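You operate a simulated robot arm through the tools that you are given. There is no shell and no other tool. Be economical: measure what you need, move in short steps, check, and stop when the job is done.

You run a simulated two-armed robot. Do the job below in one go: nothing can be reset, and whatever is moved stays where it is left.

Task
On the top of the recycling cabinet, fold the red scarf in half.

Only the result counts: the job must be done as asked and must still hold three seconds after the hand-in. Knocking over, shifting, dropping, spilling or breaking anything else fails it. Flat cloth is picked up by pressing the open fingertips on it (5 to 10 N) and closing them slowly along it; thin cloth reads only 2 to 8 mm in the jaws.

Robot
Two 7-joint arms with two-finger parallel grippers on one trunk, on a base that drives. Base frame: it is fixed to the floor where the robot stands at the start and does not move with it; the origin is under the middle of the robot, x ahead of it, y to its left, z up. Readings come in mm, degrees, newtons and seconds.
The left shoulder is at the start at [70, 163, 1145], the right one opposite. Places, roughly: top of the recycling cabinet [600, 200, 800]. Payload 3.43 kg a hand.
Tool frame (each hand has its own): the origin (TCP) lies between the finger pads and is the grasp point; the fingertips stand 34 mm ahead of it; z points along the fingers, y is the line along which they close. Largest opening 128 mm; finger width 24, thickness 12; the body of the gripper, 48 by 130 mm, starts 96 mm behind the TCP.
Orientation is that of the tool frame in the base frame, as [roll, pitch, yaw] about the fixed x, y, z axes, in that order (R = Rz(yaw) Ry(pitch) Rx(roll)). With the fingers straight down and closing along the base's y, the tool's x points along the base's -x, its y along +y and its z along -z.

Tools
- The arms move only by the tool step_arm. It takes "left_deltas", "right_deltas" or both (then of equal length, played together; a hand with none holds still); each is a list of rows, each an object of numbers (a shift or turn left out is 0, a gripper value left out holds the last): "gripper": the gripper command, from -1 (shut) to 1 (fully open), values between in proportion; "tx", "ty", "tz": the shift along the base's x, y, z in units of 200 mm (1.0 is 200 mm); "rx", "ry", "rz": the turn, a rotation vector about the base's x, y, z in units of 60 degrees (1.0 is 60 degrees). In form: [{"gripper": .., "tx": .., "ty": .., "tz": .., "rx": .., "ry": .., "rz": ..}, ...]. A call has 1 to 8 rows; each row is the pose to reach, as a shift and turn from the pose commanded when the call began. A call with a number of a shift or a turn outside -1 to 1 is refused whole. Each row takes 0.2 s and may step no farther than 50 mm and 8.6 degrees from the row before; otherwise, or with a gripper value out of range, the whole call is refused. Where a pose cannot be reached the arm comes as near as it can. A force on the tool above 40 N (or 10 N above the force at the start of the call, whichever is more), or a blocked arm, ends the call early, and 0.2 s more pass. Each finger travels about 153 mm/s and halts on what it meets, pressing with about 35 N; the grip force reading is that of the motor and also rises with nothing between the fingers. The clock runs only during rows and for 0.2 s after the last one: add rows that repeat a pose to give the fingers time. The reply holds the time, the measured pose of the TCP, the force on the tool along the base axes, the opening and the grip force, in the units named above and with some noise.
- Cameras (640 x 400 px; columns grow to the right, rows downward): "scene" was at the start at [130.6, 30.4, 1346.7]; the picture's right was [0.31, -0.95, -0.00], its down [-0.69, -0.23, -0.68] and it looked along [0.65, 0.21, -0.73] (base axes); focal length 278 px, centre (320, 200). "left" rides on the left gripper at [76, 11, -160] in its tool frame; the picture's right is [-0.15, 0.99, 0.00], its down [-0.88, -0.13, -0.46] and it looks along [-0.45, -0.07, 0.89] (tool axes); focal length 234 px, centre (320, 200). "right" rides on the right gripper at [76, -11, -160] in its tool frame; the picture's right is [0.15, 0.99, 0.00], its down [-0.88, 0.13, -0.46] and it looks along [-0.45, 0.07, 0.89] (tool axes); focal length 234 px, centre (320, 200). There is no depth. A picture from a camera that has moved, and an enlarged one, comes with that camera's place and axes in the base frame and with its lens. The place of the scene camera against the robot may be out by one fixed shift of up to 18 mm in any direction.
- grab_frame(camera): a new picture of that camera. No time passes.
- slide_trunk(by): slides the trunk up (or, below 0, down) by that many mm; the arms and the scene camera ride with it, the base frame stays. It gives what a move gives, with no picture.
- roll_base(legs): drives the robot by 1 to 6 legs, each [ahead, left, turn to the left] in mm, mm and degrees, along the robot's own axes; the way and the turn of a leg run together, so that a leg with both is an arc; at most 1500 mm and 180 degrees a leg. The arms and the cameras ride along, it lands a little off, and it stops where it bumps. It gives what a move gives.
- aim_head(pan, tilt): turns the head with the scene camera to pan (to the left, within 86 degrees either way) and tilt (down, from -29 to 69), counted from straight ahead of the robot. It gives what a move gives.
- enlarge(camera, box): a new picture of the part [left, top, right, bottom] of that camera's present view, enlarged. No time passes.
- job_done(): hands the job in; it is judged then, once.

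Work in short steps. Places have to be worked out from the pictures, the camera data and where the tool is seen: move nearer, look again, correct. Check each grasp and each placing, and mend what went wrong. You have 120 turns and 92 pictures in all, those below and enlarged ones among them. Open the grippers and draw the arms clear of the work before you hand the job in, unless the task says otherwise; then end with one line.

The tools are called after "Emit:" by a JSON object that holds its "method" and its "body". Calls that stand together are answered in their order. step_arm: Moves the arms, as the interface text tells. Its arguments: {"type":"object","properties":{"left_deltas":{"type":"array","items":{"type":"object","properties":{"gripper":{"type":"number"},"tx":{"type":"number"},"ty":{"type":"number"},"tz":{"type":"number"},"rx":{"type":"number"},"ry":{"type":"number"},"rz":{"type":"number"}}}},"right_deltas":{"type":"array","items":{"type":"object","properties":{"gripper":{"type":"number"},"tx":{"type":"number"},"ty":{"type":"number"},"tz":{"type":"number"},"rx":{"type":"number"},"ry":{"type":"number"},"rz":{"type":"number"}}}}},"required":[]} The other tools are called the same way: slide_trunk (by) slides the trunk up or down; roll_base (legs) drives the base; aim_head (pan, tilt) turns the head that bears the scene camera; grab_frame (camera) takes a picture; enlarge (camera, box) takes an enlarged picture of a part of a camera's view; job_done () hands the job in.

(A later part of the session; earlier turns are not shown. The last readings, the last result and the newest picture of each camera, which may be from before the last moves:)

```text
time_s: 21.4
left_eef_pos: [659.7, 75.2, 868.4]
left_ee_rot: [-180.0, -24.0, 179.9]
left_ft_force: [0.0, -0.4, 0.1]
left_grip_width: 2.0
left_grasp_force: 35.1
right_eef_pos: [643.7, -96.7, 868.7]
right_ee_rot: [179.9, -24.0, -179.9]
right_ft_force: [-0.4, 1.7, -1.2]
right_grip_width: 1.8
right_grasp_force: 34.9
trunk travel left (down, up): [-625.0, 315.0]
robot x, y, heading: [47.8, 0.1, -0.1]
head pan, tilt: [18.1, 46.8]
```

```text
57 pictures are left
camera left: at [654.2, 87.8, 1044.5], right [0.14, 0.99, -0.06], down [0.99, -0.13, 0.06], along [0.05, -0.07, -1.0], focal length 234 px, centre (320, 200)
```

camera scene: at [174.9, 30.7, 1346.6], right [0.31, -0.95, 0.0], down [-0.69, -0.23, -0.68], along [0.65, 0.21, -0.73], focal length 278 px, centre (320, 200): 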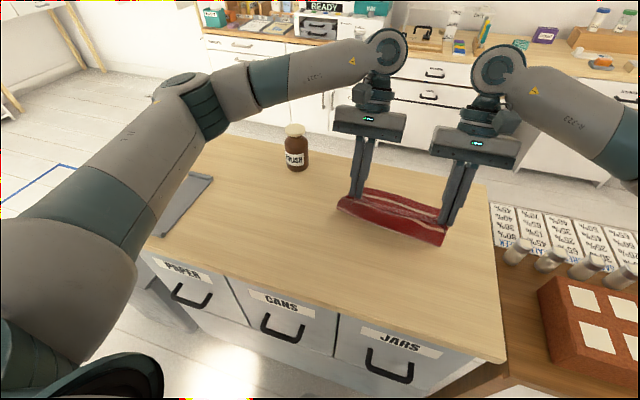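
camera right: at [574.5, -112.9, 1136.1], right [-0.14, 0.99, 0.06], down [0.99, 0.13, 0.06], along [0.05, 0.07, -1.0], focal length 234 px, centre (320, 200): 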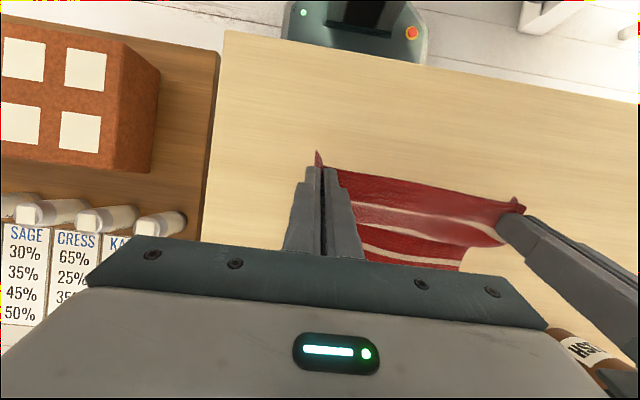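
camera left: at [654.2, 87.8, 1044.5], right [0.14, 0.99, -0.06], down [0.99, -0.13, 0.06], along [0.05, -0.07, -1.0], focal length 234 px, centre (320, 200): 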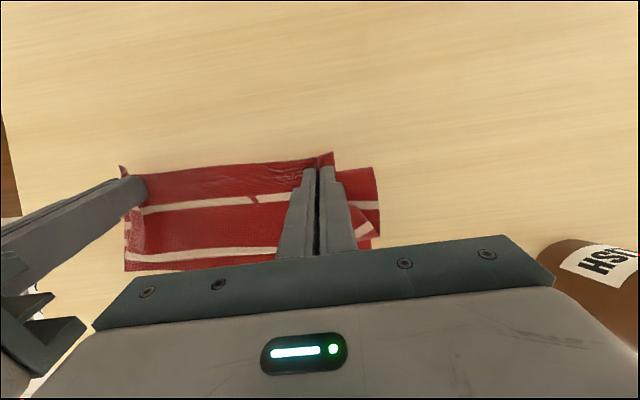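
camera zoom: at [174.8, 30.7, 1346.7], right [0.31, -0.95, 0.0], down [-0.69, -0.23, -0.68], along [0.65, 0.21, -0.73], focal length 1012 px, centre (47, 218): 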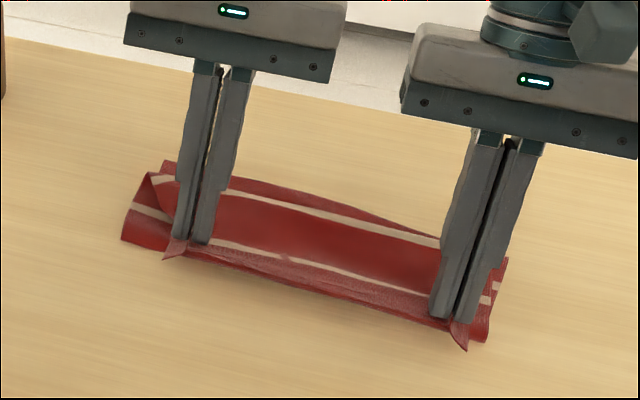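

The fold line stays put and the roll just grows; with the hands near-vertical, the edge can't turn over when folding away from me. I'll unfold back to the start and fold far-to-near instead, where the fingers can tilt up to horizontal. First I'll lay the near edge back down.

Emit:
{"method": "step_arm", "body": {"left_deltas": [{"gripper": -1, "tx": -0.1, "tz": 0.2, "ry": -0.1}, {"tx": -0.25, "tz": 0.35, "ry": -0.2}, {"tx": -0.45, "tz": 0.4, "ty": 0.02, "ry": -0.3}, {"tx": -0.62, "tz": 0.32, "ty": 0.03, "ry": -0.4}, {"tx": -0.75, "tz": 0.2, "ty": 0.04, "ry": -0.4}, {"tx": -0.83, "tz": 0.08, "ty": 0.05, "ry": -0.4}, {"tx": -0.88, "tz": 0.02, "ty": 0.05, "ry": -0.4}, {"tx": -0.89, "tz": -0.02, "ty": 0.05, "ry": -0.4}], "right_deltas": [{"gripper": -1, "tx": -0.1, "tz": 0.2, "ry": -0.1}, {"tx": -0.25, "tz": 0.35, "ry": -0.2}, {"tx": -0.45, "tz": 0.4, "ty": 0.02, "ry": -0.3}, {"tx": -0.62, "tz": 0.32, "ty": 0.03, "ry": -0.4}, {"tx": -0.75, "tz": 0.2, "ty": 0.03, "ry": -0.4}, {"tx": -0.83, "tz": 0.08, "ty": 0.03, "ry": -0.4}, {"tx": -0.88, "tz": 0.02, "ty": 0.03, "ry": -0.4}, {"tx": -0.89, "tz": -0.02, "ty": 0.03, "ry": -0.4}]}}

Emit:
{"method": "grab_frame", "body": {"camera": "scene"}}

```text
time_s: 23.2
left_eef_pos: [481.0, 85.6, 863.4]
left_ee_rot: [-179.9, 0.1, 179.8]
left_ft_force: [1.0, -4.9, 0.8]
left_grip_width: 1.9
left_grasp_force: 35.4
right_eef_pos: [463.9, -90.5, 864.3]
right_ee_rot: [-179.9, 0.0, -179.8]
right_ft_force: [1.1, 5.2, -0.3]
right_grip_width: 1.8
right_grasp_force: 34.7
trunk travel left (down, up): [-625.0, 315.0]
robot x, y, heading: [43.2, -1.7, -0.1]
head pan, tilt: [18.1, 46.8]
```

```text
56 pictures are left
camera scene: at [175.0, 30.5, 1346.7], right [0.31, -0.95, 0.0], down [-0.69, -0.23, -0.68], along [0.65, 0.21, -0.73], focal length 278 px, centre (320, 200)
```

scene: 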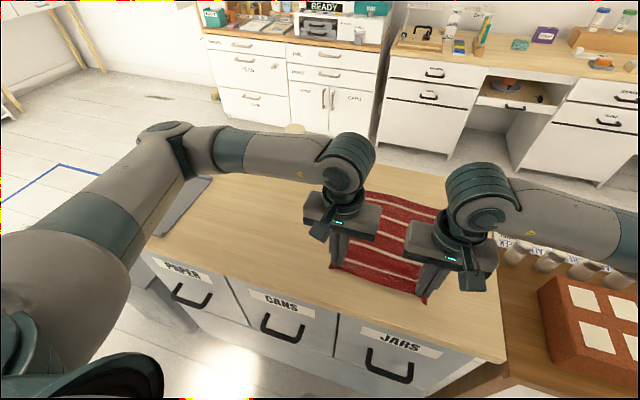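

The scarf is flat again. I'll lower the tips to the top, open slowly and lift straight up.

Emit:
{"method": "step_arm", "body": {"left_deltas": [{"gripper": -1, "tz": -0.025}, {"gripper": -0.8, "tz": -0.025}, {"gripper": -0.6, "tz": -0.02}, {"gripper": -0.5, "tz": 0.05}, {"gripper": -0.5, "tz": 0.25}, {"tz": 0.48}, {"tz": 0.7}, {"tz": 0.7}], "right_deltas": [{"gripper": -1, "tz": -0.025}, {"gripper": -0.8, "tz": -0.025}, {"gripper": -0.6, "tz": -0.02}, {"gripper": -0.5, "tz": 0.05}, {"gripper": -0.5, "tz": 0.25}, {"tz": 0.48}, {"tz": 0.7}, {"tz": 0.7}]}}

Emit:
{"method": "grab_frame", "body": {"camera": "scene"}}

Emit:
{"method": "grab_frame", "body": {"camera": "right"}}

Emit:
{"method": "grab_frame", "body": {"camera": "left"}}

```text
time_s: 25.0
left_eef_pos: [480.1, 84.5, 1006.5]
left_ee_rot: [180.0, 0.1, 179.7]
left_ft_force: [0.7, -0.1, 0.0]
left_grip_width: 32.1
left_grasp_force: 0.0
right_eef_pos: [467.1, -87.5, 1003.9]
right_ee_rot: [-179.9, -0.1, -179.8]
right_ft_force: [0.0, 0.0, 0.4]
right_grip_width: 32.1
right_grasp_force: 0.0
trunk travel left (down, up): [-625.0, 315.0]
robot x, y, heading: [43.5, -2.7, -0.3]
head pan, tilt: [18.1, 46.8]
```

```text
55 pictures are left
camera scene: at [175.5, 30.7, 1346.6], right [0.31, -0.95, 0.0], down [-0.69, -0.23, -0.68], along [0.65, 0.21, -0.73], focal length 278 px, centre (320, 200)
```

scene: 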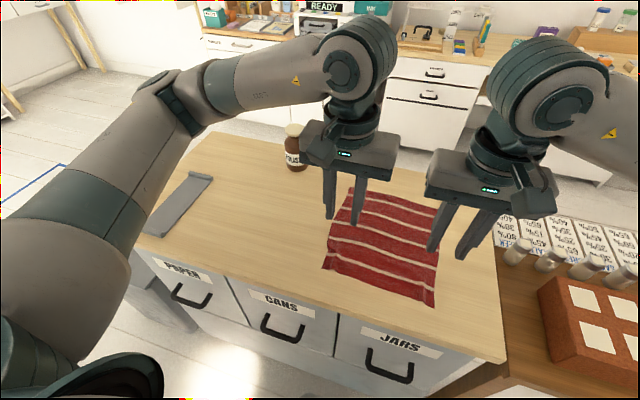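

```text
54 pictures are left
camera right: at [390.9, -100.5, 1163.8], right [-0.15, 0.99, 0.0], down [0.88, 0.13, 0.45], along [0.45, 0.07, -0.89], focal length 234 px, centre (320, 200)
```

right: 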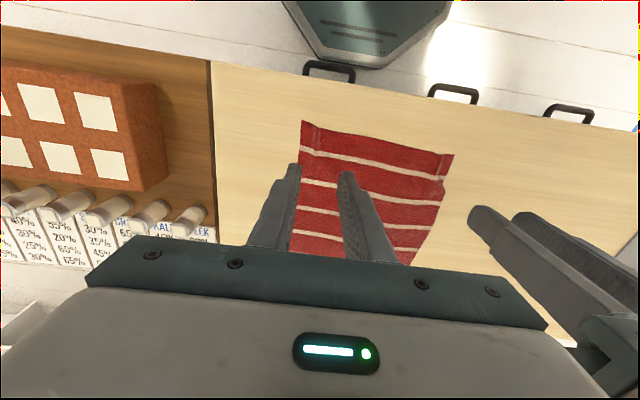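

```text
53 pictures are left
camera left: at [403.9, 96.5, 1164.9], right [0.15, 0.99, 0.0], down [0.88, -0.13, 0.46], along [0.45, -0.07, -0.89], focal length 234 px, centre (320, 200)
```

left: 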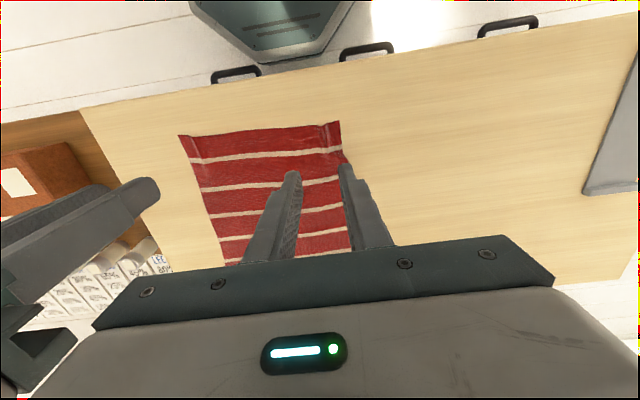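

The near corners are now about (445,-116) and (459,116), with small creases. I'll move both hands above the far corners, tilting 24° so the fingertips point slightly back.

Emit:
{"method": "step_arm", "body": {"left_deltas": [{"gripper": -0.5, "tx": 0.2}, {"tx": 0.4, "ry": 0.1}, {"tx": 0.6, "ry": 0.2}, {"tx": 0.8, "ry": 0.3}, {"tx": 1.0, "tz": -0.05, "ry": 0.4}, {"tx": 1.0, "tz": -0.05, "ry": 0.4}], "right_deltas": [{"gripper": -0.5, "tx": 0.2, "ty": -0.02}, {"tx": 0.4, "ty": -0.05, "ry": 0.1}, {"tx": 0.6, "ty": -0.08, "ry": 0.2}, {"tx": 0.8, "ty": -0.11, "ry": 0.3}, {"tx": 1.0, "ty": -0.125, "tz": -0.05, "ry": 0.4}, {"tx": 1.0, "ty": -0.125, "tz": -0.05, "ry": 0.4}]}}

Emit:
{"method": "step_arm", "body": {"left_deltas": [{"tx": 0.1, "tz": -0.1}, {"tx": 0.22, "tz": -0.2}, {"tx": 0.22, "tz": -0.2}], "right_deltas": [{"tx": 0.1, "tz": -0.1}, {"tx": 0.2, "tz": -0.2}, {"tx": 0.2, "tz": -0.2}]}}

Emit:
{"method": "grab_frame", "body": {"camera": "right"}}

Emit:
{"method": "grab_frame", "body": {"camera": "left"}}

```text
time_s: 26.4
left_eef_pos: [678.7, 85.0, 991.2]
left_ee_rot: [-179.9, -23.7, 179.7]
left_ft_force: [-0.3, 0.5, 0.1]
left_grip_width: 32.0
left_grasp_force: 0.0
right_eef_pos: [664.8, -120.5, 993.0]
right_ee_rot: [-180.0, -24.0, -179.6]
right_ft_force: [-0.5, 0.1, 0.7]
right_grip_width: 32.0
right_grasp_force: 0.0
trunk travel left (down, up): [-625.0, 315.0]
robot x, y, heading: [45.7, 3.6, -0.2]
head pan, tilt: [18.1, 46.8]
```

```text
time_s: 27.2
left_eef_pos: [723.7, 87.9, 952.9]
left_ee_rot: [-179.9, -23.8, 179.8]
left_ft_force: [-0.9, 0.2, -0.6]
left_grip_width: 32.0
left_grasp_force: 0.0
right_eef_pos: [704.6, -116.1, 950.8]
right_ee_rot: [179.9, -24.1, -179.8]
right_ft_force: [0.6, 0.2, 0.3]
right_grip_width: 32.0
right_grasp_force: 0.1
trunk travel left (down, up): [-625.0, 315.0]
robot x, y, heading: [45.2, 1.0, -0.2]
head pan, tilt: [18.1, 46.8]
```

```text
52 pictures are left
camera right: at [700.7, -129.8, 1127.9], right [-0.14, 0.99, 0.06], down [0.99, 0.13, 0.06], along [0.05, 0.07, -1.0], focal length 234 px, centre (320, 200)
```

right: 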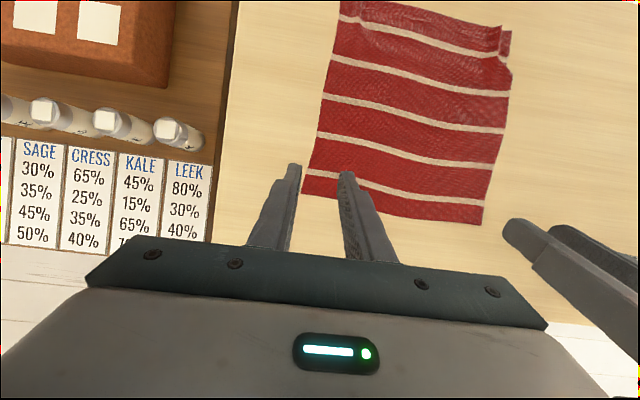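

```text
51 pictures are left
camera left: at [719.6, 99.0, 1129.7], right [0.14, 0.99, -0.06], down [0.99, -0.13, 0.06], along [0.05, -0.07, -1.0], focal length 234 px, centre (320, 200)
```

left: 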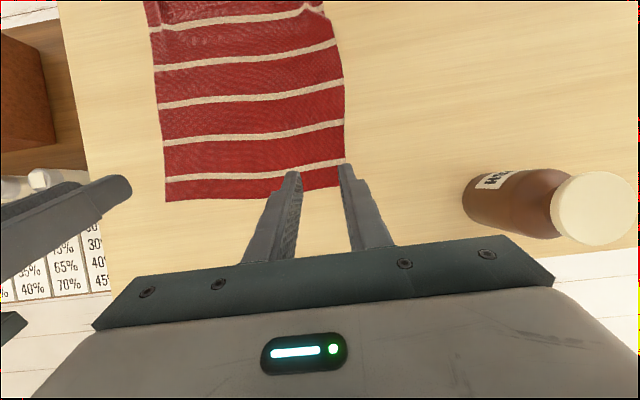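

The far corners are at about (721,116) and (709,-134). I'll lower both hands to just above the cloth at the edge.

Emit:
{"method": "step_arm", "body": {"left_deltas": [{"gripper": -0.5, "tx": -0.02, "tz": -0.15}, {"tx": -0.04, "tz": -0.3}, {"tx": -0.04, "tz": -0.43}, {"tx": -0.04, "tz": -0.43}], "right_deltas": [{"gripper": -0.5, "tx": 0.012, "ty": 0.03, "tz": -0.15}, {"tx": 0.012, "ty": 0.045, "tz": -0.3}, {"tx": 0.012, "ty": 0.045, "tz": -0.42}, {"tx": 0.012, "ty": 0.045, "tz": -0.42}]}}

Emit:
{"method": "enlarge", "body": {"camera": "right", "box": [220, 100, 420, 225]}}

Emit:
{"method": "enlarge", "body": {"camera": "left", "box": [220, 100, 420, 225]}}

```text
time_s: 28.2
left_eef_pos: [717.7, 87.9, 867.0]
left_ee_rot: [-180.0, -23.8, 179.6]
left_ft_force: [-0.8, 0.4, -0.6]
left_grip_width: 31.9
left_grasp_force: 0.0
right_eef_pos: [708.1, -105.3, 870.9]
right_ee_rot: [179.9, -24.1, -179.7]
right_ft_force: [0.7, 0.1, -0.2]
right_grip_width: 32.0
right_grasp_force: 0.0
trunk travel left (down, up): [-625.0, 315.0]
robot x, y, heading: [42.7, 3.9, -0.0]
head pan, tilt: [18.1, 46.8]
```

```text
3.20 times, centred on (320, 162) of right
camera zoom: at [704.3, -118.0, 1046.8], right [-0.14, 0.99, 0.06], down [0.99, 0.13, 0.06], along [0.05, 0.07, -1.0], focal length 749 px, centre (320, 320)
```

zoom: 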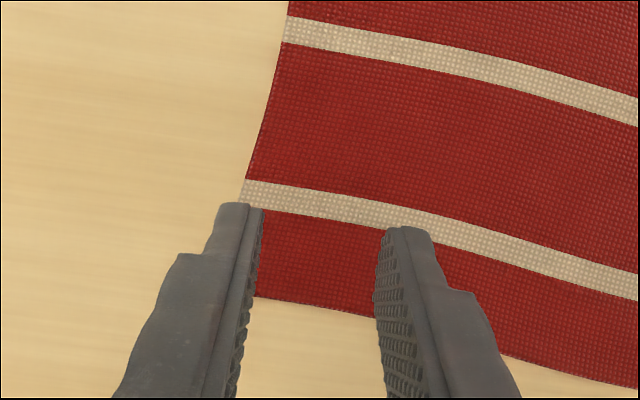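

```text
3.20 times, centred on (320, 162) of left
camera zoom: at [712.6, 98.5, 1044.4], right [0.14, 0.99, -0.06], down [0.99, -0.13, 0.06], along [0.05, -0.07, -1.0], focal length 749 px, centre (320, 320)
```

zoom: 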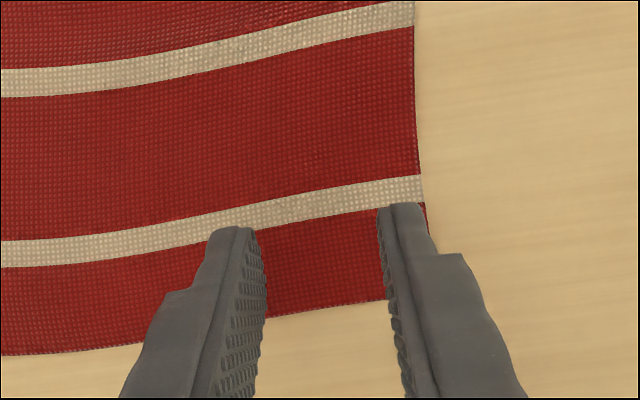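

The right outer finger is on the side edge, so I'll shift that hand 6 mm inward and the left 3 mm, then lower both to contact.

Emit:
{"method": "step_arm", "body": {"left_deltas": [{"gripper": -0.5, "ty": -0.015, "tz": -0.02}, {"ty": -0.015, "tz": -0.035}, {"ty": -0.015, "tz": -0.045}, {"ty": -0.015, "tz": -0.045}], "right_deltas": [{"gripper": -0.5, "ty": 0.03, "tz": -0.03}, {"ty": 0.03, "tz": -0.05}, {"ty": 0.03, "tz": -0.06}, {"ty": 0.03, "tz": -0.06}]}}

```text
time_s: 29.2
left_eef_pos: [716.5, 82.5, 857.8]
left_ee_rot: [-179.9, -23.9, 179.8]
left_ft_force: [-0.2, 1.2, -0.2]
left_grip_width: 32.0
left_grasp_force: 0.0
right_eef_pos: [707.8, -100.1, 859.0]
right_ee_rot: [180.0, -24.1, -179.7]
right_ft_force: [0.6, -0.5, -0.2]
right_grip_width: 32.0
right_grasp_force: 0.0
trunk travel left (down, up): [-625.0, 315.0]
robot x, y, heading: [43.7, 0.5, 0.0]
head pan, tilt: [18.1, 46.8]
```

No contact yet on either hand. I'll go down in 1 mm increments.

Emit:
{"method": "step_arm", "body": {"left_deltas": [{"tz": -0.005}, {"tz": -0.01}, {"tz": -0.01}], "right_deltas": [{"tz": -0.005}, {"tz": -0.01}, {"tz": -0.01}]}}

```text
time_s: 30.0
left_eef_pos: [716.3, 83.7, 858.5]
left_ee_rot: [-179.8, -23.9, 179.7]
left_ft_force: [0.7, -0.1, 0.7]
left_grip_width: 32.1
left_grasp_force: 0.0
right_eef_pos: [707.1, -99.7, 857.1]
right_ee_rot: [180.0, -24.0, -179.7]
right_ft_force: [0.0, 0.2, 0.5]
right_grip_width: 31.8
right_grasp_force: 0.1
trunk travel left (down, up): [-625.0, 315.0]
robot x, y, heading: [42.8, 1.0, 0.0]
head pan, tilt: [18.1, 46.8]
```

Still essentially no force; continuing down.

Emit:
{"method": "step_arm", "body": {"left_deltas": [{"tz": -0.006}, {"tz": -0.012}, {"tz": -0.012}], "right_deltas": [{"tz": -0.006}, {"tz": -0.012}, {"tz": -0.012}]}}

```text
time_s: 30.8
left_eef_pos: [716.0, 84.1, 856.5]
left_ee_rot: [-179.8, -23.7, 179.8]
left_ft_force: [3.9, 0.9, 18.0]
left_grip_width: 32.1
left_grasp_force: 0.0
right_eef_pos: [706.3, -100.4, 856.3]
right_ee_rot: [179.9, -23.9, -179.7]
right_ft_force: [1.7, 0.4, 8.3]
right_grip_width: 32.2
right_grasp_force: 0.0
trunk travel left (down, up): [-625.0, 315.0]
robot x, y, heading: [44.1, 2.9, -0.0]
head pan, tilt: [18.1, 46.8]
```

Contact is made, left 18 N and right 8 N. I'll ease the left slightly and close both slowly.

Emit:
{"method": "step_arm", "body": {"left_deltas": [{"gripper": -0.53, "tz": 0.002}, {"gripper": -0.58, "tz": 0.002}, {"gripper": -0.63, "tz": 0.002}, {"gripper": -0.68, "tz": 0.002}, {"gripper": -0.73, "tz": 0.002}, {"gripper": -0.78, "tz": 0.002}, {"gripper": -0.83, "tz": 0.002}, {"gripper": -0.88, "tz": 0.002}], "right_deltas": [{"gripper": -0.53, "tz": -0.001}, {"gripper": -0.58, "tz": -0.001}, {"gripper": -0.63, "tz": -0.001}, {"gripper": -0.68, "tz": -0.001}, {"gripper": -0.73, "tz": -0.001}, {"gripper": -0.78, "tz": -0.001}, {"gripper": -0.83, "tz": -0.001}, {"gripper": -0.88, "tz": -0.001}]}}

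Emit:
{"method": "enlarge", "body": {"camera": "right", "box": [220, 100, 420, 225]}}

Emit:
{"method": "enlarge", "body": {"camera": "left", "box": [220, 100, 420, 225]}}

```text
time_s: 32.6
left_eef_pos: [713.6, 83.3, 856.8]
left_ee_rot: [-179.8, -23.7, 179.8]
left_ft_force: [0.7, -4.2, 18.5]
left_grip_width: 7.7
left_grasp_force: 0.0
right_eef_pos: [706.6, -99.5, 857.3]
right_ee_rot: [179.7, -23.9, -179.7]
right_ft_force: [0.1, 3.1, 8.4]
right_grip_width: 8.2
right_grasp_force: 0.4
trunk travel left (down, up): [-625.0, 315.0]
robot x, y, heading: [41.9, -2.8, 0.2]
head pan, tilt: [18.1, 46.8]
```

```text
3.20 times, centred on (320, 162) of right
camera zoom: at [701.5, -113.1, 1033.2], right [-0.14, 0.99, 0.06], down [0.99, 0.13, 0.06], along [0.05, 0.07, -1.0], focal length 749 px, centre (320, 320)
```

zoom: 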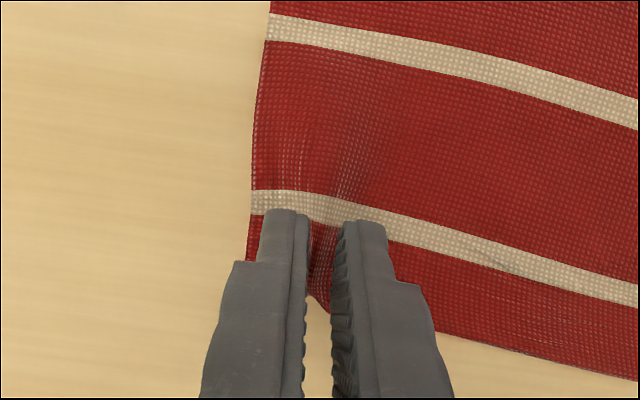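

```text
3.20 times, centred on (320, 162) of left
camera zoom: at [709.2, 94.1, 1033.8], right [0.14, 0.99, -0.06], down [0.99, -0.13, 0.06], along [0.05, -0.07, -1.0], focal length 749 px, centre (320, 320)
```

zoom: 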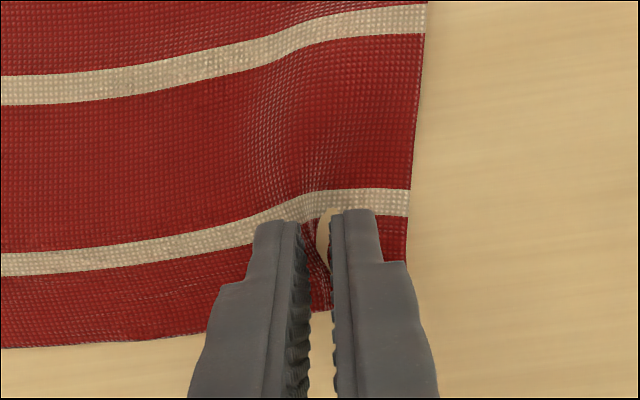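

Clear ridges of cloth have formed between both finger pairs. I'll finish closing.

Emit:
{"method": "step_arm", "body": {"left_deltas": [{"gripper": -0.93}, {"gripper": -1}, {"gripper": -1}, {"gripper": -1, "tz": 0.01}], "right_deltas": [{"gripper": -0.93}, {"gripper": -1}, {"gripper": -1}, {"gripper": -1, "tz": 0.01}]}}

Emit:
{"method": "enlarge", "body": {"camera": "right", "box": [220, 100, 420, 225]}}

Emit:
{"method": "enlarge", "body": {"camera": "left", "box": [220, 100, 420, 225]}}

```text
time_s: 33.6
left_eef_pos: [715.3, 81.1, 856.4]
left_ee_rot: [-179.9, -23.9, 179.7]
left_ft_force: [-1.7, -13.1, 11.4]
left_grip_width: 1.7
left_grasp_force: 35.1
right_eef_pos: [706.4, -100.3, 856.9]
right_ee_rot: [179.7, -24.1, -179.7]
right_ft_force: [0.1, 11.0, 2.8]
right_grip_width: 1.9
right_grasp_force: 35.1
trunk travel left (down, up): [-625.0, 315.0]
robot x, y, heading: [45.0, -1.9, -0.2]
head pan, tilt: [18.1, 46.8]
```

```text
3.20 times, centred on (320, 162) of right
camera zoom: at [702.1, -112.6, 1033.3], right [-0.14, 0.99, 0.06], down [0.99, 0.13, 0.06], along [0.05, 0.07, -1.0], focal length 749 px, centre (320, 320)
```

zoom: 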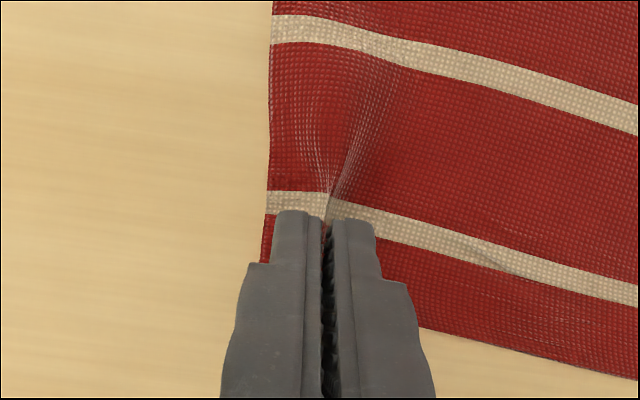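

```text
3.20 times, centred on (320, 162) of left
camera zoom: at [710.0, 93.4, 1033.9], right [0.14, 0.99, -0.06], down [0.99, -0.13, 0.06], along [0.05, -0.07, -1.0], focal length 749 px, centre (320, 320)
```

zoom: 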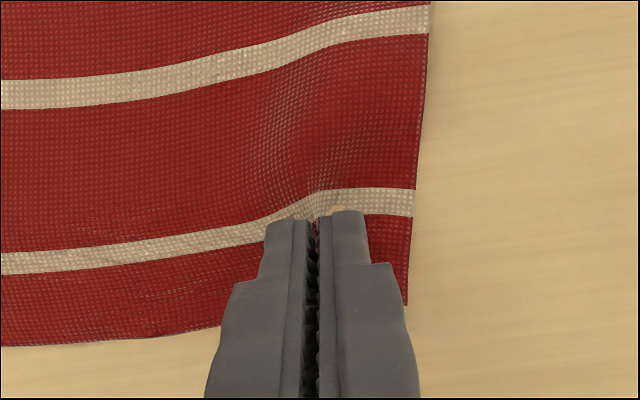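

Both grips are solid at 1.7 and 1.9 mm. I'll now arc the far edge up and back toward the robot while turning the fingers forward about -y, up to the apex.

Emit:
{"method": "step_arm", "body": {"left_deltas": [{"gripper": -1, "tx": -0.05, "ty": -0.015, "tz": 0.15, "ry": -0.117}, {"tx": -0.165, "ty": -0.015, "tz": 0.295, "ry": -0.233}, {"tx": -0.285, "ty": -0.01, "tz": 0.4, "ry": -0.358}, {"tx": -0.42, "ty": -0.005, "tz": 0.49, "ry": -0.483}, {"tx": -0.58, "ty": 0, "tz": 0.53, "ry": -0.608}, {"tx": -0.75, "ty": 0.005, "tz": 0.54, "ry": -0.733}, {"tx": -0.75, "ty": 0.005, "tz": 0.54, "ry": -0.733}], "right_deltas": [{"gripper": -1, "tx": -0.05, "ty": 0.015, "tz": 0.15, "ry": -0.117}, {"tx": -0.165, "ty": 0.015, "tz": 0.295, "ry": -0.233}, {"tx": -0.285, "ty": 0.02, "tz": 0.4, "ry": -0.358}, {"tx": -0.42, "ty": 0.025, "tz": 0.49, "ry": -0.483}, {"tx": -0.58, "ty": 0.03, "tz": 0.53, "ry": -0.608}, {"tx": -0.75, "ty": 0.035, "tz": 0.54, "ry": -0.733}, {"tx": -0.75, "ty": 0.035, "tz": 0.54, "ry": -0.733}]}}

Emit:
{"method": "grab_frame", "body": {"camera": "scene"}}

Emit:
{"method": "grab_frame", "body": {"camera": "left"}}

```text
time_s: 35.2
left_eef_pos: [570.1, 86.1, 964.2]
left_ee_rot: [-179.9, 20.1, 179.8]
left_ft_force: [-0.7, -5.4, -0.8]
left_grip_width: 1.7
left_grasp_force: 35.1
right_eef_pos: [559.7, -92.7, 960.9]
right_ee_rot: [180.0, 19.9, -179.8]
right_ft_force: [-1.0, 5.1, -0.1]
right_grip_width: 1.8
right_grasp_force: 34.9
trunk travel left (down, up): [-625.0, 315.0]
robot x, y, heading: [40.9, 0.7, -0.2]
head pan, tilt: [18.1, 46.8]
```

```text
44 pictures are left
camera scene: at [176.3, 30.5, 1346.5], right [0.31, -0.95, 0.0], down [-0.69, -0.23, -0.68], along [0.65, 0.21, -0.73], focal length 278 px, centre (320, 200)
```

scene: 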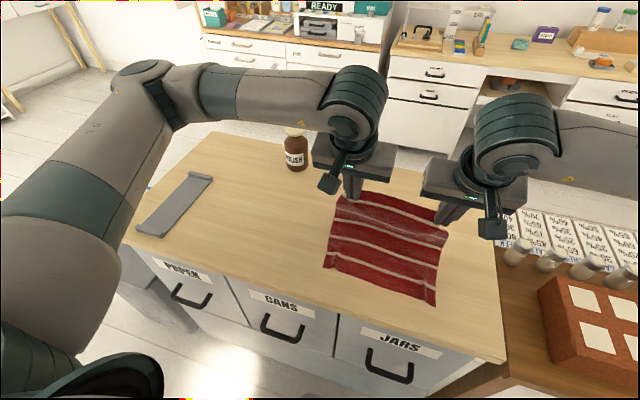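

```text
43 pictures are left
camera left: at [444.1, 96.3, 1087.6], right [0.14, 0.99, 0.05], down [0.67, -0.13, 0.73], along [0.73, -0.07, -0.68], focal length 234 px, centre (320, 200)
```

left: 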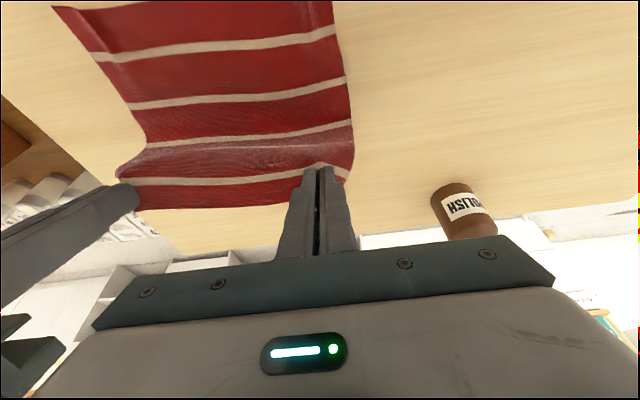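

The edge is up and the cloth hangs cleanly with no hem roll. I need room to tilt further, so I'll back the base up 80 mm (hands ride along in the fold direction), extend the arms forward, then back up another 80.

Emit:
{"method": "roll_base", "body": {"legs": [[-80, 0, 0]]}}

Emit:
{"method": "step_arm", "body": {"left_deltas": [{"gripper": -1, "tx": 0.15}, {"tx": 0.3}, {"tx": 0.4}, {"tx": 0.4}], "right_deltas": [{"gripper": -1, "tx": 0.15}, {"tx": 0.3}, {"tx": 0.4}, {"tx": 0.4}]}}

Emit:
{"method": "roll_base", "body": {"legs": [[-80, 0, 0]]}}

Emit:
{"method": "grab_frame", "body": {"camera": "scene"}}

```text
time_s: 36.3
left_eef_pos: [487.9, 83.8, 963.2]
left_ee_rot: [179.9, 20.1, 179.6]
left_ft_force: [-0.6, -5.3, 0.3]
left_grip_width: 1.7
left_grasp_force: 35.4
right_eef_pos: [475.7, -93.2, 960.4]
right_ee_rot: [-179.9, 19.9, -179.8]
right_ft_force: [-0.3, 5.3, 0.4]
right_grip_width: 1.6
right_grasp_force: 34.6
trunk travel left (down, up): [-625.0, 315.0]
robot x, y, heading: [-34.7, 1.0, 0.0]
head pan, tilt: [18.1, 46.8]
```

```text
time_s: 37.3
left_eef_pos: [564.9, 85.1, 963.2]
left_ee_rot: [-179.9, 20.1, 179.6]
left_ft_force: [-0.8, -7.9, -0.3]
left_grip_width: 1.9
left_grasp_force: 35.5
right_eef_pos: [555.6, -94.2, 961.7]
right_ee_rot: [-180.0, 19.9, -179.7]
right_ft_force: [0.7, 8.1, -0.2]
right_grip_width: 2.0
right_grasp_force: 35.6
trunk travel left (down, up): [-625.0, 315.0]
robot x, y, heading: [-38.1, 2.5, 0.2]
head pan, tilt: [18.1, 46.8]
```

```text
time_s: 38.3
left_eef_pos: [487.1, 86.9, 963.5]
left_ee_rot: [179.9, 20.2, 179.9]
left_ft_force: [0.1, -9.7, 0.8]
left_grip_width: 1.7
left_grasp_force: 34.6
right_eef_pos: [475.9, -93.1, 960.9]
right_ee_rot: [-180.0, 19.9, -179.7]
right_ft_force: [-0.4, 9.9, -0.2]
right_grip_width: 2.0
right_grasp_force: 35.1
trunk travel left (down, up): [-625.0, 315.0]
robot x, y, heading: [-113.6, -5.5, -0.2]
head pan, tilt: [18.1, 46.8]
```

```text
42 pictures are left
camera scene: at [14.3, 30.6, 1346.7], right [0.31, -0.95, 0.0], down [-0.69, -0.23, -0.69], along [0.65, 0.21, -0.73], focal length 278 px, centre (320, 200)
```

scene: 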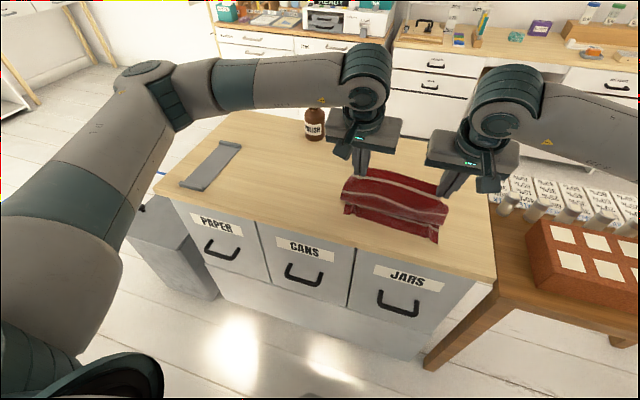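

The hands are a bit beyond the ideal radius. I'll bring them slightly forward to let the bottom settle, then continue down the arc while tilting further.

Emit:
{"method": "step_arm", "body": {"left_deltas": [{"gripper": -1, "tx": 0.15, "tz": -0.025, "ry": -0.125}, {"tx": 0.17, "ty": 0.005, "tz": -0.06, "ry": -0.25}, {"tx": 0.02, "ty": 0.01, "tz": -0.15, "ry": -0.367}, {"tx": -0.1, "ty": 0.015, "tz": -0.27, "ry": -0.492}, {"tx": -0.185, "ty": 0.015, "tz": -0.42, "ry": -0.617}, {"tx": -0.185, "ty": 0.015, "tz": -0.42, "ry": -0.617}], "right_deltas": [{"gripper": -1, "tx": 0.15, "ty": 0.01, "tz": -0.025, "ry": -0.125}, {"tx": 0.17, "ty": 0.02, "tz": -0.06, "ry": -0.25}, {"tx": 0.02, "ty": 0.03, "tz": -0.15, "ry": -0.367}, {"tx": -0.1, "ty": 0.04, "tz": -0.27, "ry": -0.492}, {"tx": -0.185, "ty": 0.04, "tz": -0.42, "ry": -0.617}, {"tx": -0.185, "ty": 0.04, "tz": -0.42, "ry": -0.617}]}}

Emit:
{"method": "grab_frame", "body": {"camera": "scene"}}

Emit:
{"method": "grab_frame", "body": {"camera": "left"}}

```text
time_s: 39.7
left_eef_pos: [450.7, 90.4, 880.9]
left_ee_rot: [179.8, 57.2, 179.6]
left_ft_force: [0.0, -3.8, 0.1]
left_grip_width: 1.7
left_grasp_force: 35.3
right_eef_pos: [441.4, -86.1, 877.5]
right_ee_rot: [-179.8, 57.0, -179.6]
right_ft_force: [0.6, 3.3, 0.1]
right_grip_width: 1.7
right_grasp_force: 35.3
trunk travel left (down, up): [-625.0, 315.0]
robot x, y, heading: [-113.2, 3.6, -0.1]
head pan, tilt: [18.1, 46.8]
```

```text
41 pictures are left
camera scene: at [15.3, 30.5, 1346.6], right [0.31, -0.95, 0.0], down [-0.69, -0.23, -0.68], along [0.65, 0.21, -0.73], focal length 278 px, centre (320, 200)
```

scene: 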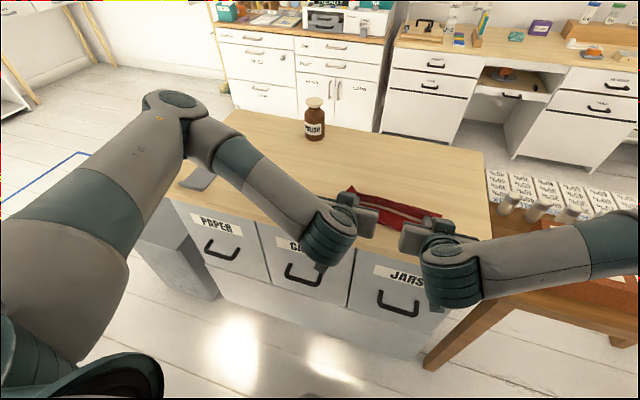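

```text
40 pictures are left
camera left: at [275.1, 101.6, 903.5], right [0.08, 0.99, 0.13], down [0.09, -0.13, 0.99], along [0.99, -0.07, -0.1], focal length 234 px, centre (320, 200)
```

left: 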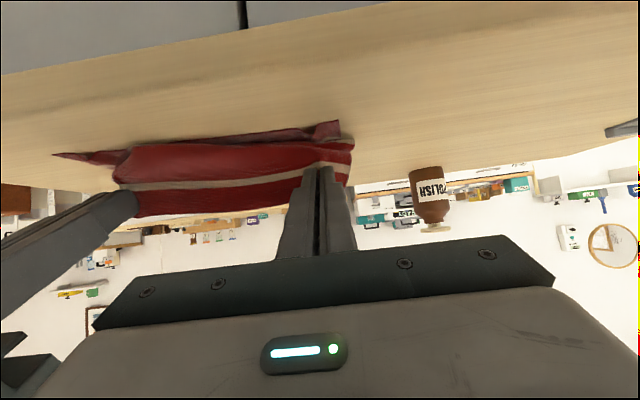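

I'll zoom in on the fold to see where the near edge and fold line lie.

Emit:
{"method": "enlarge", "body": {"camera": "scene", "box": [320, 160, 480, 260]}}

Emit:
{"method": "enlarge", "body": {"camera": "left", "box": [40, 90, 380, 240]}}

```text
4.00 times, centred on (400, 210) of scene
camera zoom: at [15.3, 30.5, 1346.6], right [0.31, -0.95, 0.0], down [-0.69, -0.23, -0.68], along [0.65, 0.21, -0.73], focal length 1113 px, centre (0, 160)
```

zoom: 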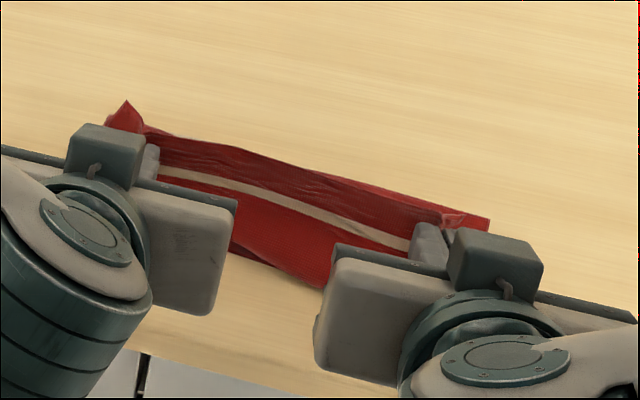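

```text
1.88 times, centred on (210, 165) of left
camera zoom: at [275.1, 101.6, 903.5], right [0.08, 0.99, 0.13], down [0.09, -0.13, 0.99], along [0.99, -0.07, -0.1], focal length 441 px, centre (527, 266)
```

zoom: 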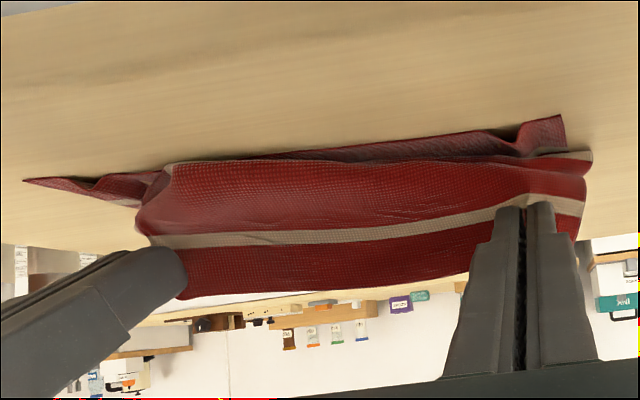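

The fold line got pulled to x≈531 instead of ≈583. I'll retrace the arc upward and forward so the bottom layer lies flat again, then check where it ends.

Emit:
{"method": "step_arm", "body": {"left_deltas": [{"gripper": -1, "tx": 0.12, "tz": 0.12, "ry": 0.033}, {"tx": 0.27, "tz": 0.22, "ry": 0.083}, {"tx": 0.445, "tz": 0.27, "ry": 0.133}, {"tx": 0.62, "tz": 0.27, "ry": 0.2}, {"tx": 0.745, "tz": 0.22, "ry": 0.2}, {"tx": 0.745, "tz": 0.22, "ry": 0.2}], "right_deltas": [{"gripper": -1, "tx": 0.12, "tz": 0.12, "ry": 0.033}, {"tx": 0.27, "tz": 0.22, "ry": 0.083}, {"tx": 0.445, "tz": 0.27, "ry": 0.133}, {"tx": 0.62, "tz": 0.27, "ry": 0.2}, {"tx": 0.745, "tz": 0.22, "ry": 0.2}, {"tx": 0.745, "tz": 0.22, "ry": 0.2}]}}

Emit:
{"method": "enlarge", "body": {"camera": "scene", "box": [310, 140, 470, 240]}}

Emit:
{"method": "grab_frame", "body": {"camera": "left"}}

```text
time_s: 41.1
left_eef_pos: [598.4, 89.1, 923.4]
left_ee_rot: [179.8, 45.1, 179.8]
left_ft_force: [0.2, -3.2, -0.2]
left_grip_width: 1.7
left_grasp_force: 35.0
right_eef_pos: [587.9, -88.0, 921.2]
right_ee_rot: [-179.8, 44.9, -179.7]
right_ft_force: [0.4, 3.2, 0.0]
right_grip_width: 1.7
right_grasp_force: 35.0
trunk travel left (down, up): [-625.0, 315.0]
robot x, y, heading: [-115.6, 2.7, 0.0]
head pan, tilt: [18.1, 46.8]
```

```text
4.00 times, centred on (390, 190) of scene
camera zoom: at [14.3, 30.6, 1346.8], right [0.31, -0.95, 0.0], down [-0.69, -0.23, -0.69], along [0.65, 0.21, -0.73], focal length 1113 px, centre (40, 240)
```

zoom: 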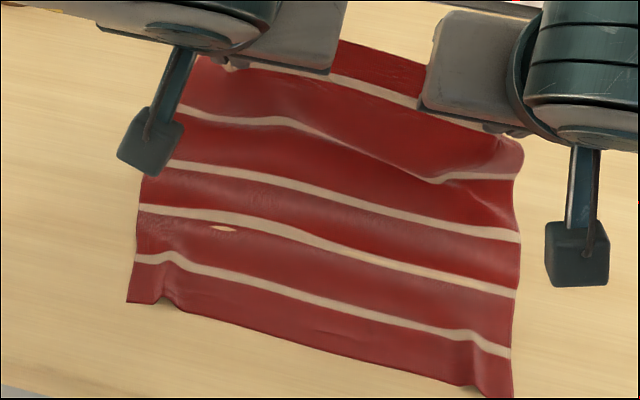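

```text
36 pictures are left
camera left: at [432.1, 100.6, 983.6], right [0.11, 0.99, 0.11], down [0.3, -0.13, 0.95], along [0.95, -0.07, -0.31], focal length 234 px, centre (320, 200)
```

left: 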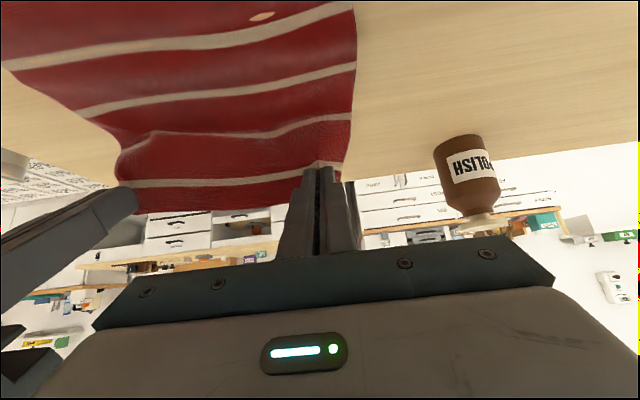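

The near edge is unmoved at x≈450 and the bottom is flat. The grip turns out to be about 27 mm from the edge (on the last stripe), so the right radius is about 95 mm. I'll repeat the arc with that radius and more tilt.

Emit:
{"method": "step_arm", "body": {"left_deltas": [{"gripper": -1, "tx": -0.12, "tz": 0.015, "ry": -0.06}, {"tx": -0.235, "tz": 0.025, "ry": -0.117}, {"tx": -0.405, "tz": -0.025, "ry": -0.25}, {"tx": -0.55, "tz": -0.13, "ry": -0.383}, {"tx": -0.655, "tz": -0.28, "ry": -0.5}, {"tx": -0.655, "tz": -0.28, "ry": -0.5}], "right_deltas": [{"gripper": -1, "tx": -0.12, "tz": 0.015, "ry": -0.06}, {"tx": -0.235, "tz": 0.025, "ry": -0.117}, {"tx": -0.405, "tz": -0.025, "ry": -0.25}, {"tx": -0.55, "tz": -0.13, "ry": -0.383}, {"tx": -0.655, "tz": -0.28, "ry": -0.5}, {"tx": -0.655, "tz": -0.28, "ry": -0.5}]}}

Emit:
{"method": "enlarge", "body": {"camera": "scene", "box": [320, 150, 480, 250]}}

Emit:
{"method": "grab_frame", "body": {"camera": "left"}}

```text
time_s: 42.1
left_eef_pos: [495.2, 61.5, 927.6]
left_ee_rot: [-171.8, 64.4, -173.4]
left_ft_force: [-0.4, 28.2, -0.5]
left_grip_width: 1.5
left_grasp_force: 35.3
right_eef_pos: [490.9, -63.6, 924.6]
right_ee_rot: [173.2, 64.6, 174.0]
right_ft_force: [-0.4, -27.0, -0.1]
right_grip_width: 1.7
right_grasp_force: 34.6
trunk travel left (down, up): [-625.0, 315.0]
robot x, y, heading: [-116.5, 6.9, -0.5]
head pan, tilt: [18.1, 46.8]
stopped in row 4 (left hand): the force on the tool passed its limit (the readings are from after the stop); the commanded pose is now the measured one
```

```text
4.00 times, centred on (400, 200) of scene
camera zoom: at [13.4, 30.2, 1346.8], right [0.31, -0.95, 0.0], down [-0.69, -0.23, -0.69], along [0.65, 0.21, -0.73], focal length 1113 px, centre (0, 200)
```

zoom: 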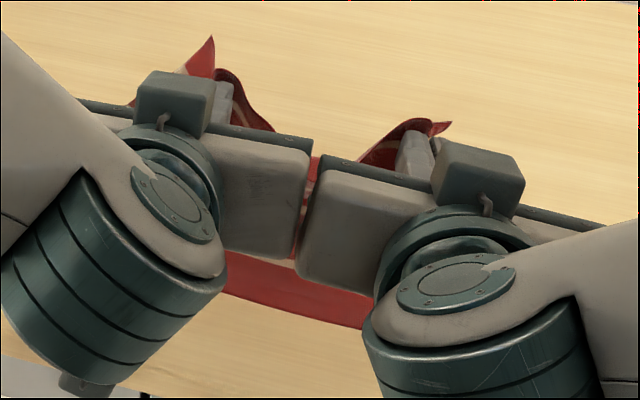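

```text
34 pictures are left
camera left: at [318.1, 75.0, 927.3], right [0.07, 0.99, 0.07], down [-0.03, -0.07, 1.0], along [1.0, -0.08, 0.03], focal length 234 px, centre (320, 200)
```

left: 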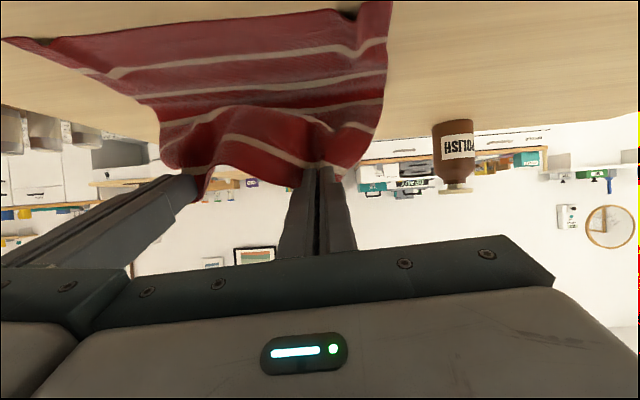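

At tilts beyond about 60° the arms veer inward and touch again, so 57° is the limit. I'll separate the hands, return to about 50°, and bring the grip back over the fold line.

Emit:
{"method": "step_arm", "body": {"left_deltas": [{"gripper": -1, "tx": 0.05, "ty": 0.07, "rx": 0.03, "ry": 0.064, "rz": 0.005}, {"tx": 0.12, "ty": 0.14, "rx": 0.06, "ry": 0.128, "rz": 0.0095}, {"tx": 0.24, "ty": 0.14, "tz": -0.01, "rx": 0.06, "ry": 0.19, "rz": 0.0095}, {"tx": 0.36, "ty": 0.14, "tz": -0.05, "rx": 0.06, "ry": 0.245, "rz": 0.0095}, {"tx": 0.36, "ty": 0.14, "tz": -0.05, "rx": 0.06, "ry": 0.245, "rz": 0.0095}], "right_deltas": [{"gripper": -1, "tx": 0.05, "ty": -0.06, "rx": -0.024, "ry": 0.065}, {"tx": 0.1, "ty": -0.12, "rx": -0.048, "ry": 0.13}, {"tx": 0.22, "ty": -0.12, "tz": -0.01, "rx": -0.048, "ry": 0.19}, {"tx": 0.33, "ty": -0.12, "tz": -0.04, "rx": -0.048, "ry": 0.245}, {"tx": 0.33, "ty": -0.12, "tz": -0.04, "rx": -0.048, "ry": 0.245}]}}

Emit:
{"method": "grab_frame", "body": {"camera": "scene"}}

```text
time_s: 43.3
left_eef_pos: [567.1, 88.9, 919.0]
left_ee_rot: [-179.7, 49.8, -179.6]
left_ft_force: [-0.2, 0.2, -0.2]
left_grip_width: 1.6
left_grasp_force: 33.9
right_eef_pos: [557.1, -83.1, 914.4]
right_ee_rot: [179.6, 49.8, 179.7]
right_ft_force: [0.8, -0.5, -0.1]
right_grip_width: 1.8
right_grasp_force: 35.1
trunk travel left (down, up): [-625.0, 315.0]
robot x, y, heading: [-115.0, 3.6, -0.0]
head pan, tilt: [18.1, 46.8]
```

```text
33 pictures are left
camera scene: at [14.9, 30.6, 1346.7], right [0.31, -0.95, 0.0], down [-0.69, -0.23, -0.68], along [0.65, 0.21, -0.73], focal length 278 px, centre (320, 200)
```

scene: 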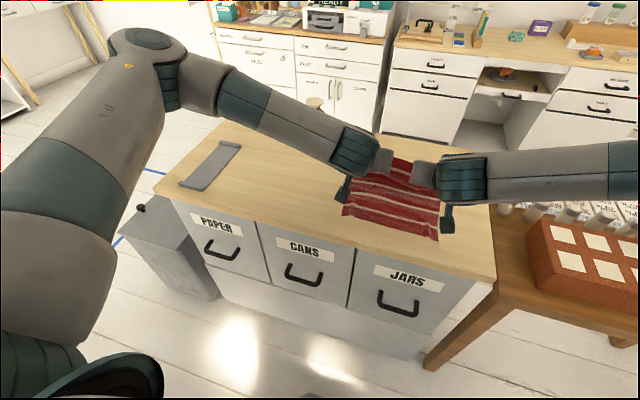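

Recovered with the cloth still held. I'll do the small-radius arc again, keeping the tilt within 57°.

Emit:
{"method": "step_arm", "body": {"left_deltas": [{"gripper": -1, "tx": -0.08, "tz": 0.02, "ry": -0.033}, {"tx": -0.25, "tz": -0.005, "ry": -0.067}, {"tx": -0.39, "tz": -0.085, "ry": -0.1}, {"tx": -0.495, "tz": -0.215, "ry": -0.117}, {"tx": -0.545, "tz": -0.32, "ry": -0.117}, {"tx": -0.545, "tz": -0.32, "ry": -0.117}], "right_deltas": [{"gripper": -1, "tx": -0.08, "tz": 0.02, "ry": -0.033}, {"tx": -0.25, "tz": -0.0, "ry": -0.067}, {"tx": -0.39, "tz": -0.075, "ry": -0.1}, {"tx": -0.495, "tz": -0.2, "ry": -0.117}, {"tx": -0.545, "tz": -0.3, "ry": -0.117}, {"tx": -0.545, "tz": -0.3, "ry": -0.117}]}}

Emit:
{"method": "enlarge", "body": {"camera": "scene", "box": [320, 150, 480, 250]}}

Emit:
{"method": "enlarge", "body": {"camera": "left", "box": [40, 60, 400, 240]}}

```text
time_s: 44.7
left_eef_pos: [457.8, 89.6, 852.0]
left_ee_rot: [-179.5, 57.0, -179.6]
left_ft_force: [0.1, -0.4, -0.3]
left_grip_width: 1.8
left_grasp_force: 34.8
right_eef_pos: [447.3, -82.0, 853.5]
right_ee_rot: [179.5, 56.9, 179.6]
right_ft_force: [0.6, 0.0, 0.0]
right_grip_width: 1.7
right_grasp_force: 35.2
trunk travel left (down, up): [-625.0, 315.0]
robot x, y, heading: [-113.5, 2.5, -0.1]
head pan, tilt: [18.1, 46.8]
```

```text
4.00 times, centred on (400, 200) of scene
camera zoom: at [15.6, 31.0, 1346.6], right [0.31, -0.95, 0.0], down [-0.69, -0.23, -0.68], along [0.65, 0.21, -0.73], focal length 1113 px, centre (0, 200)
```

zoom: 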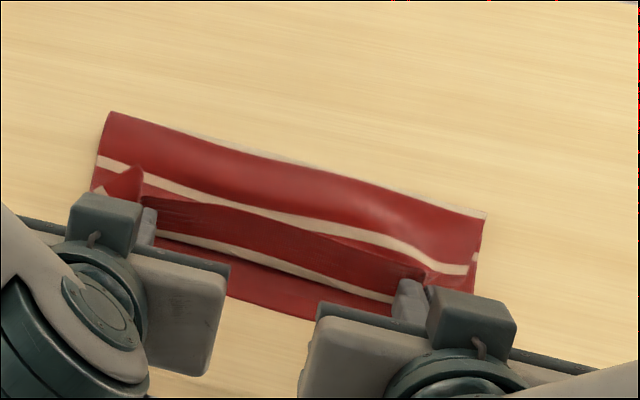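

```text
1.78 times, centred on (220, 150) of left
camera zoom: at [282.7, 101.5, 875.8], right [0.08, 0.99, 0.12], down [0.1, -0.13, 0.99], along [0.99, -0.07, -0.11], focal length 416 px, centre (498, 289)
```

zoom: 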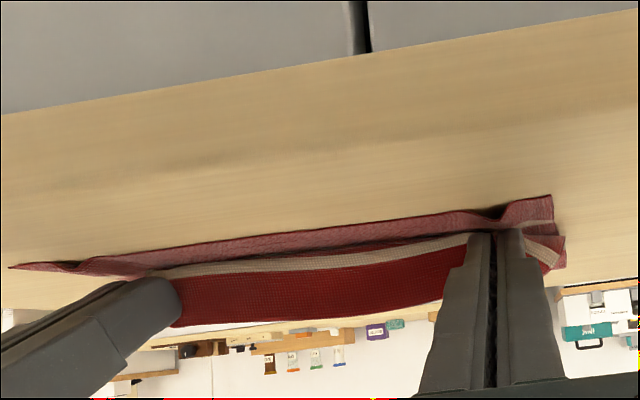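

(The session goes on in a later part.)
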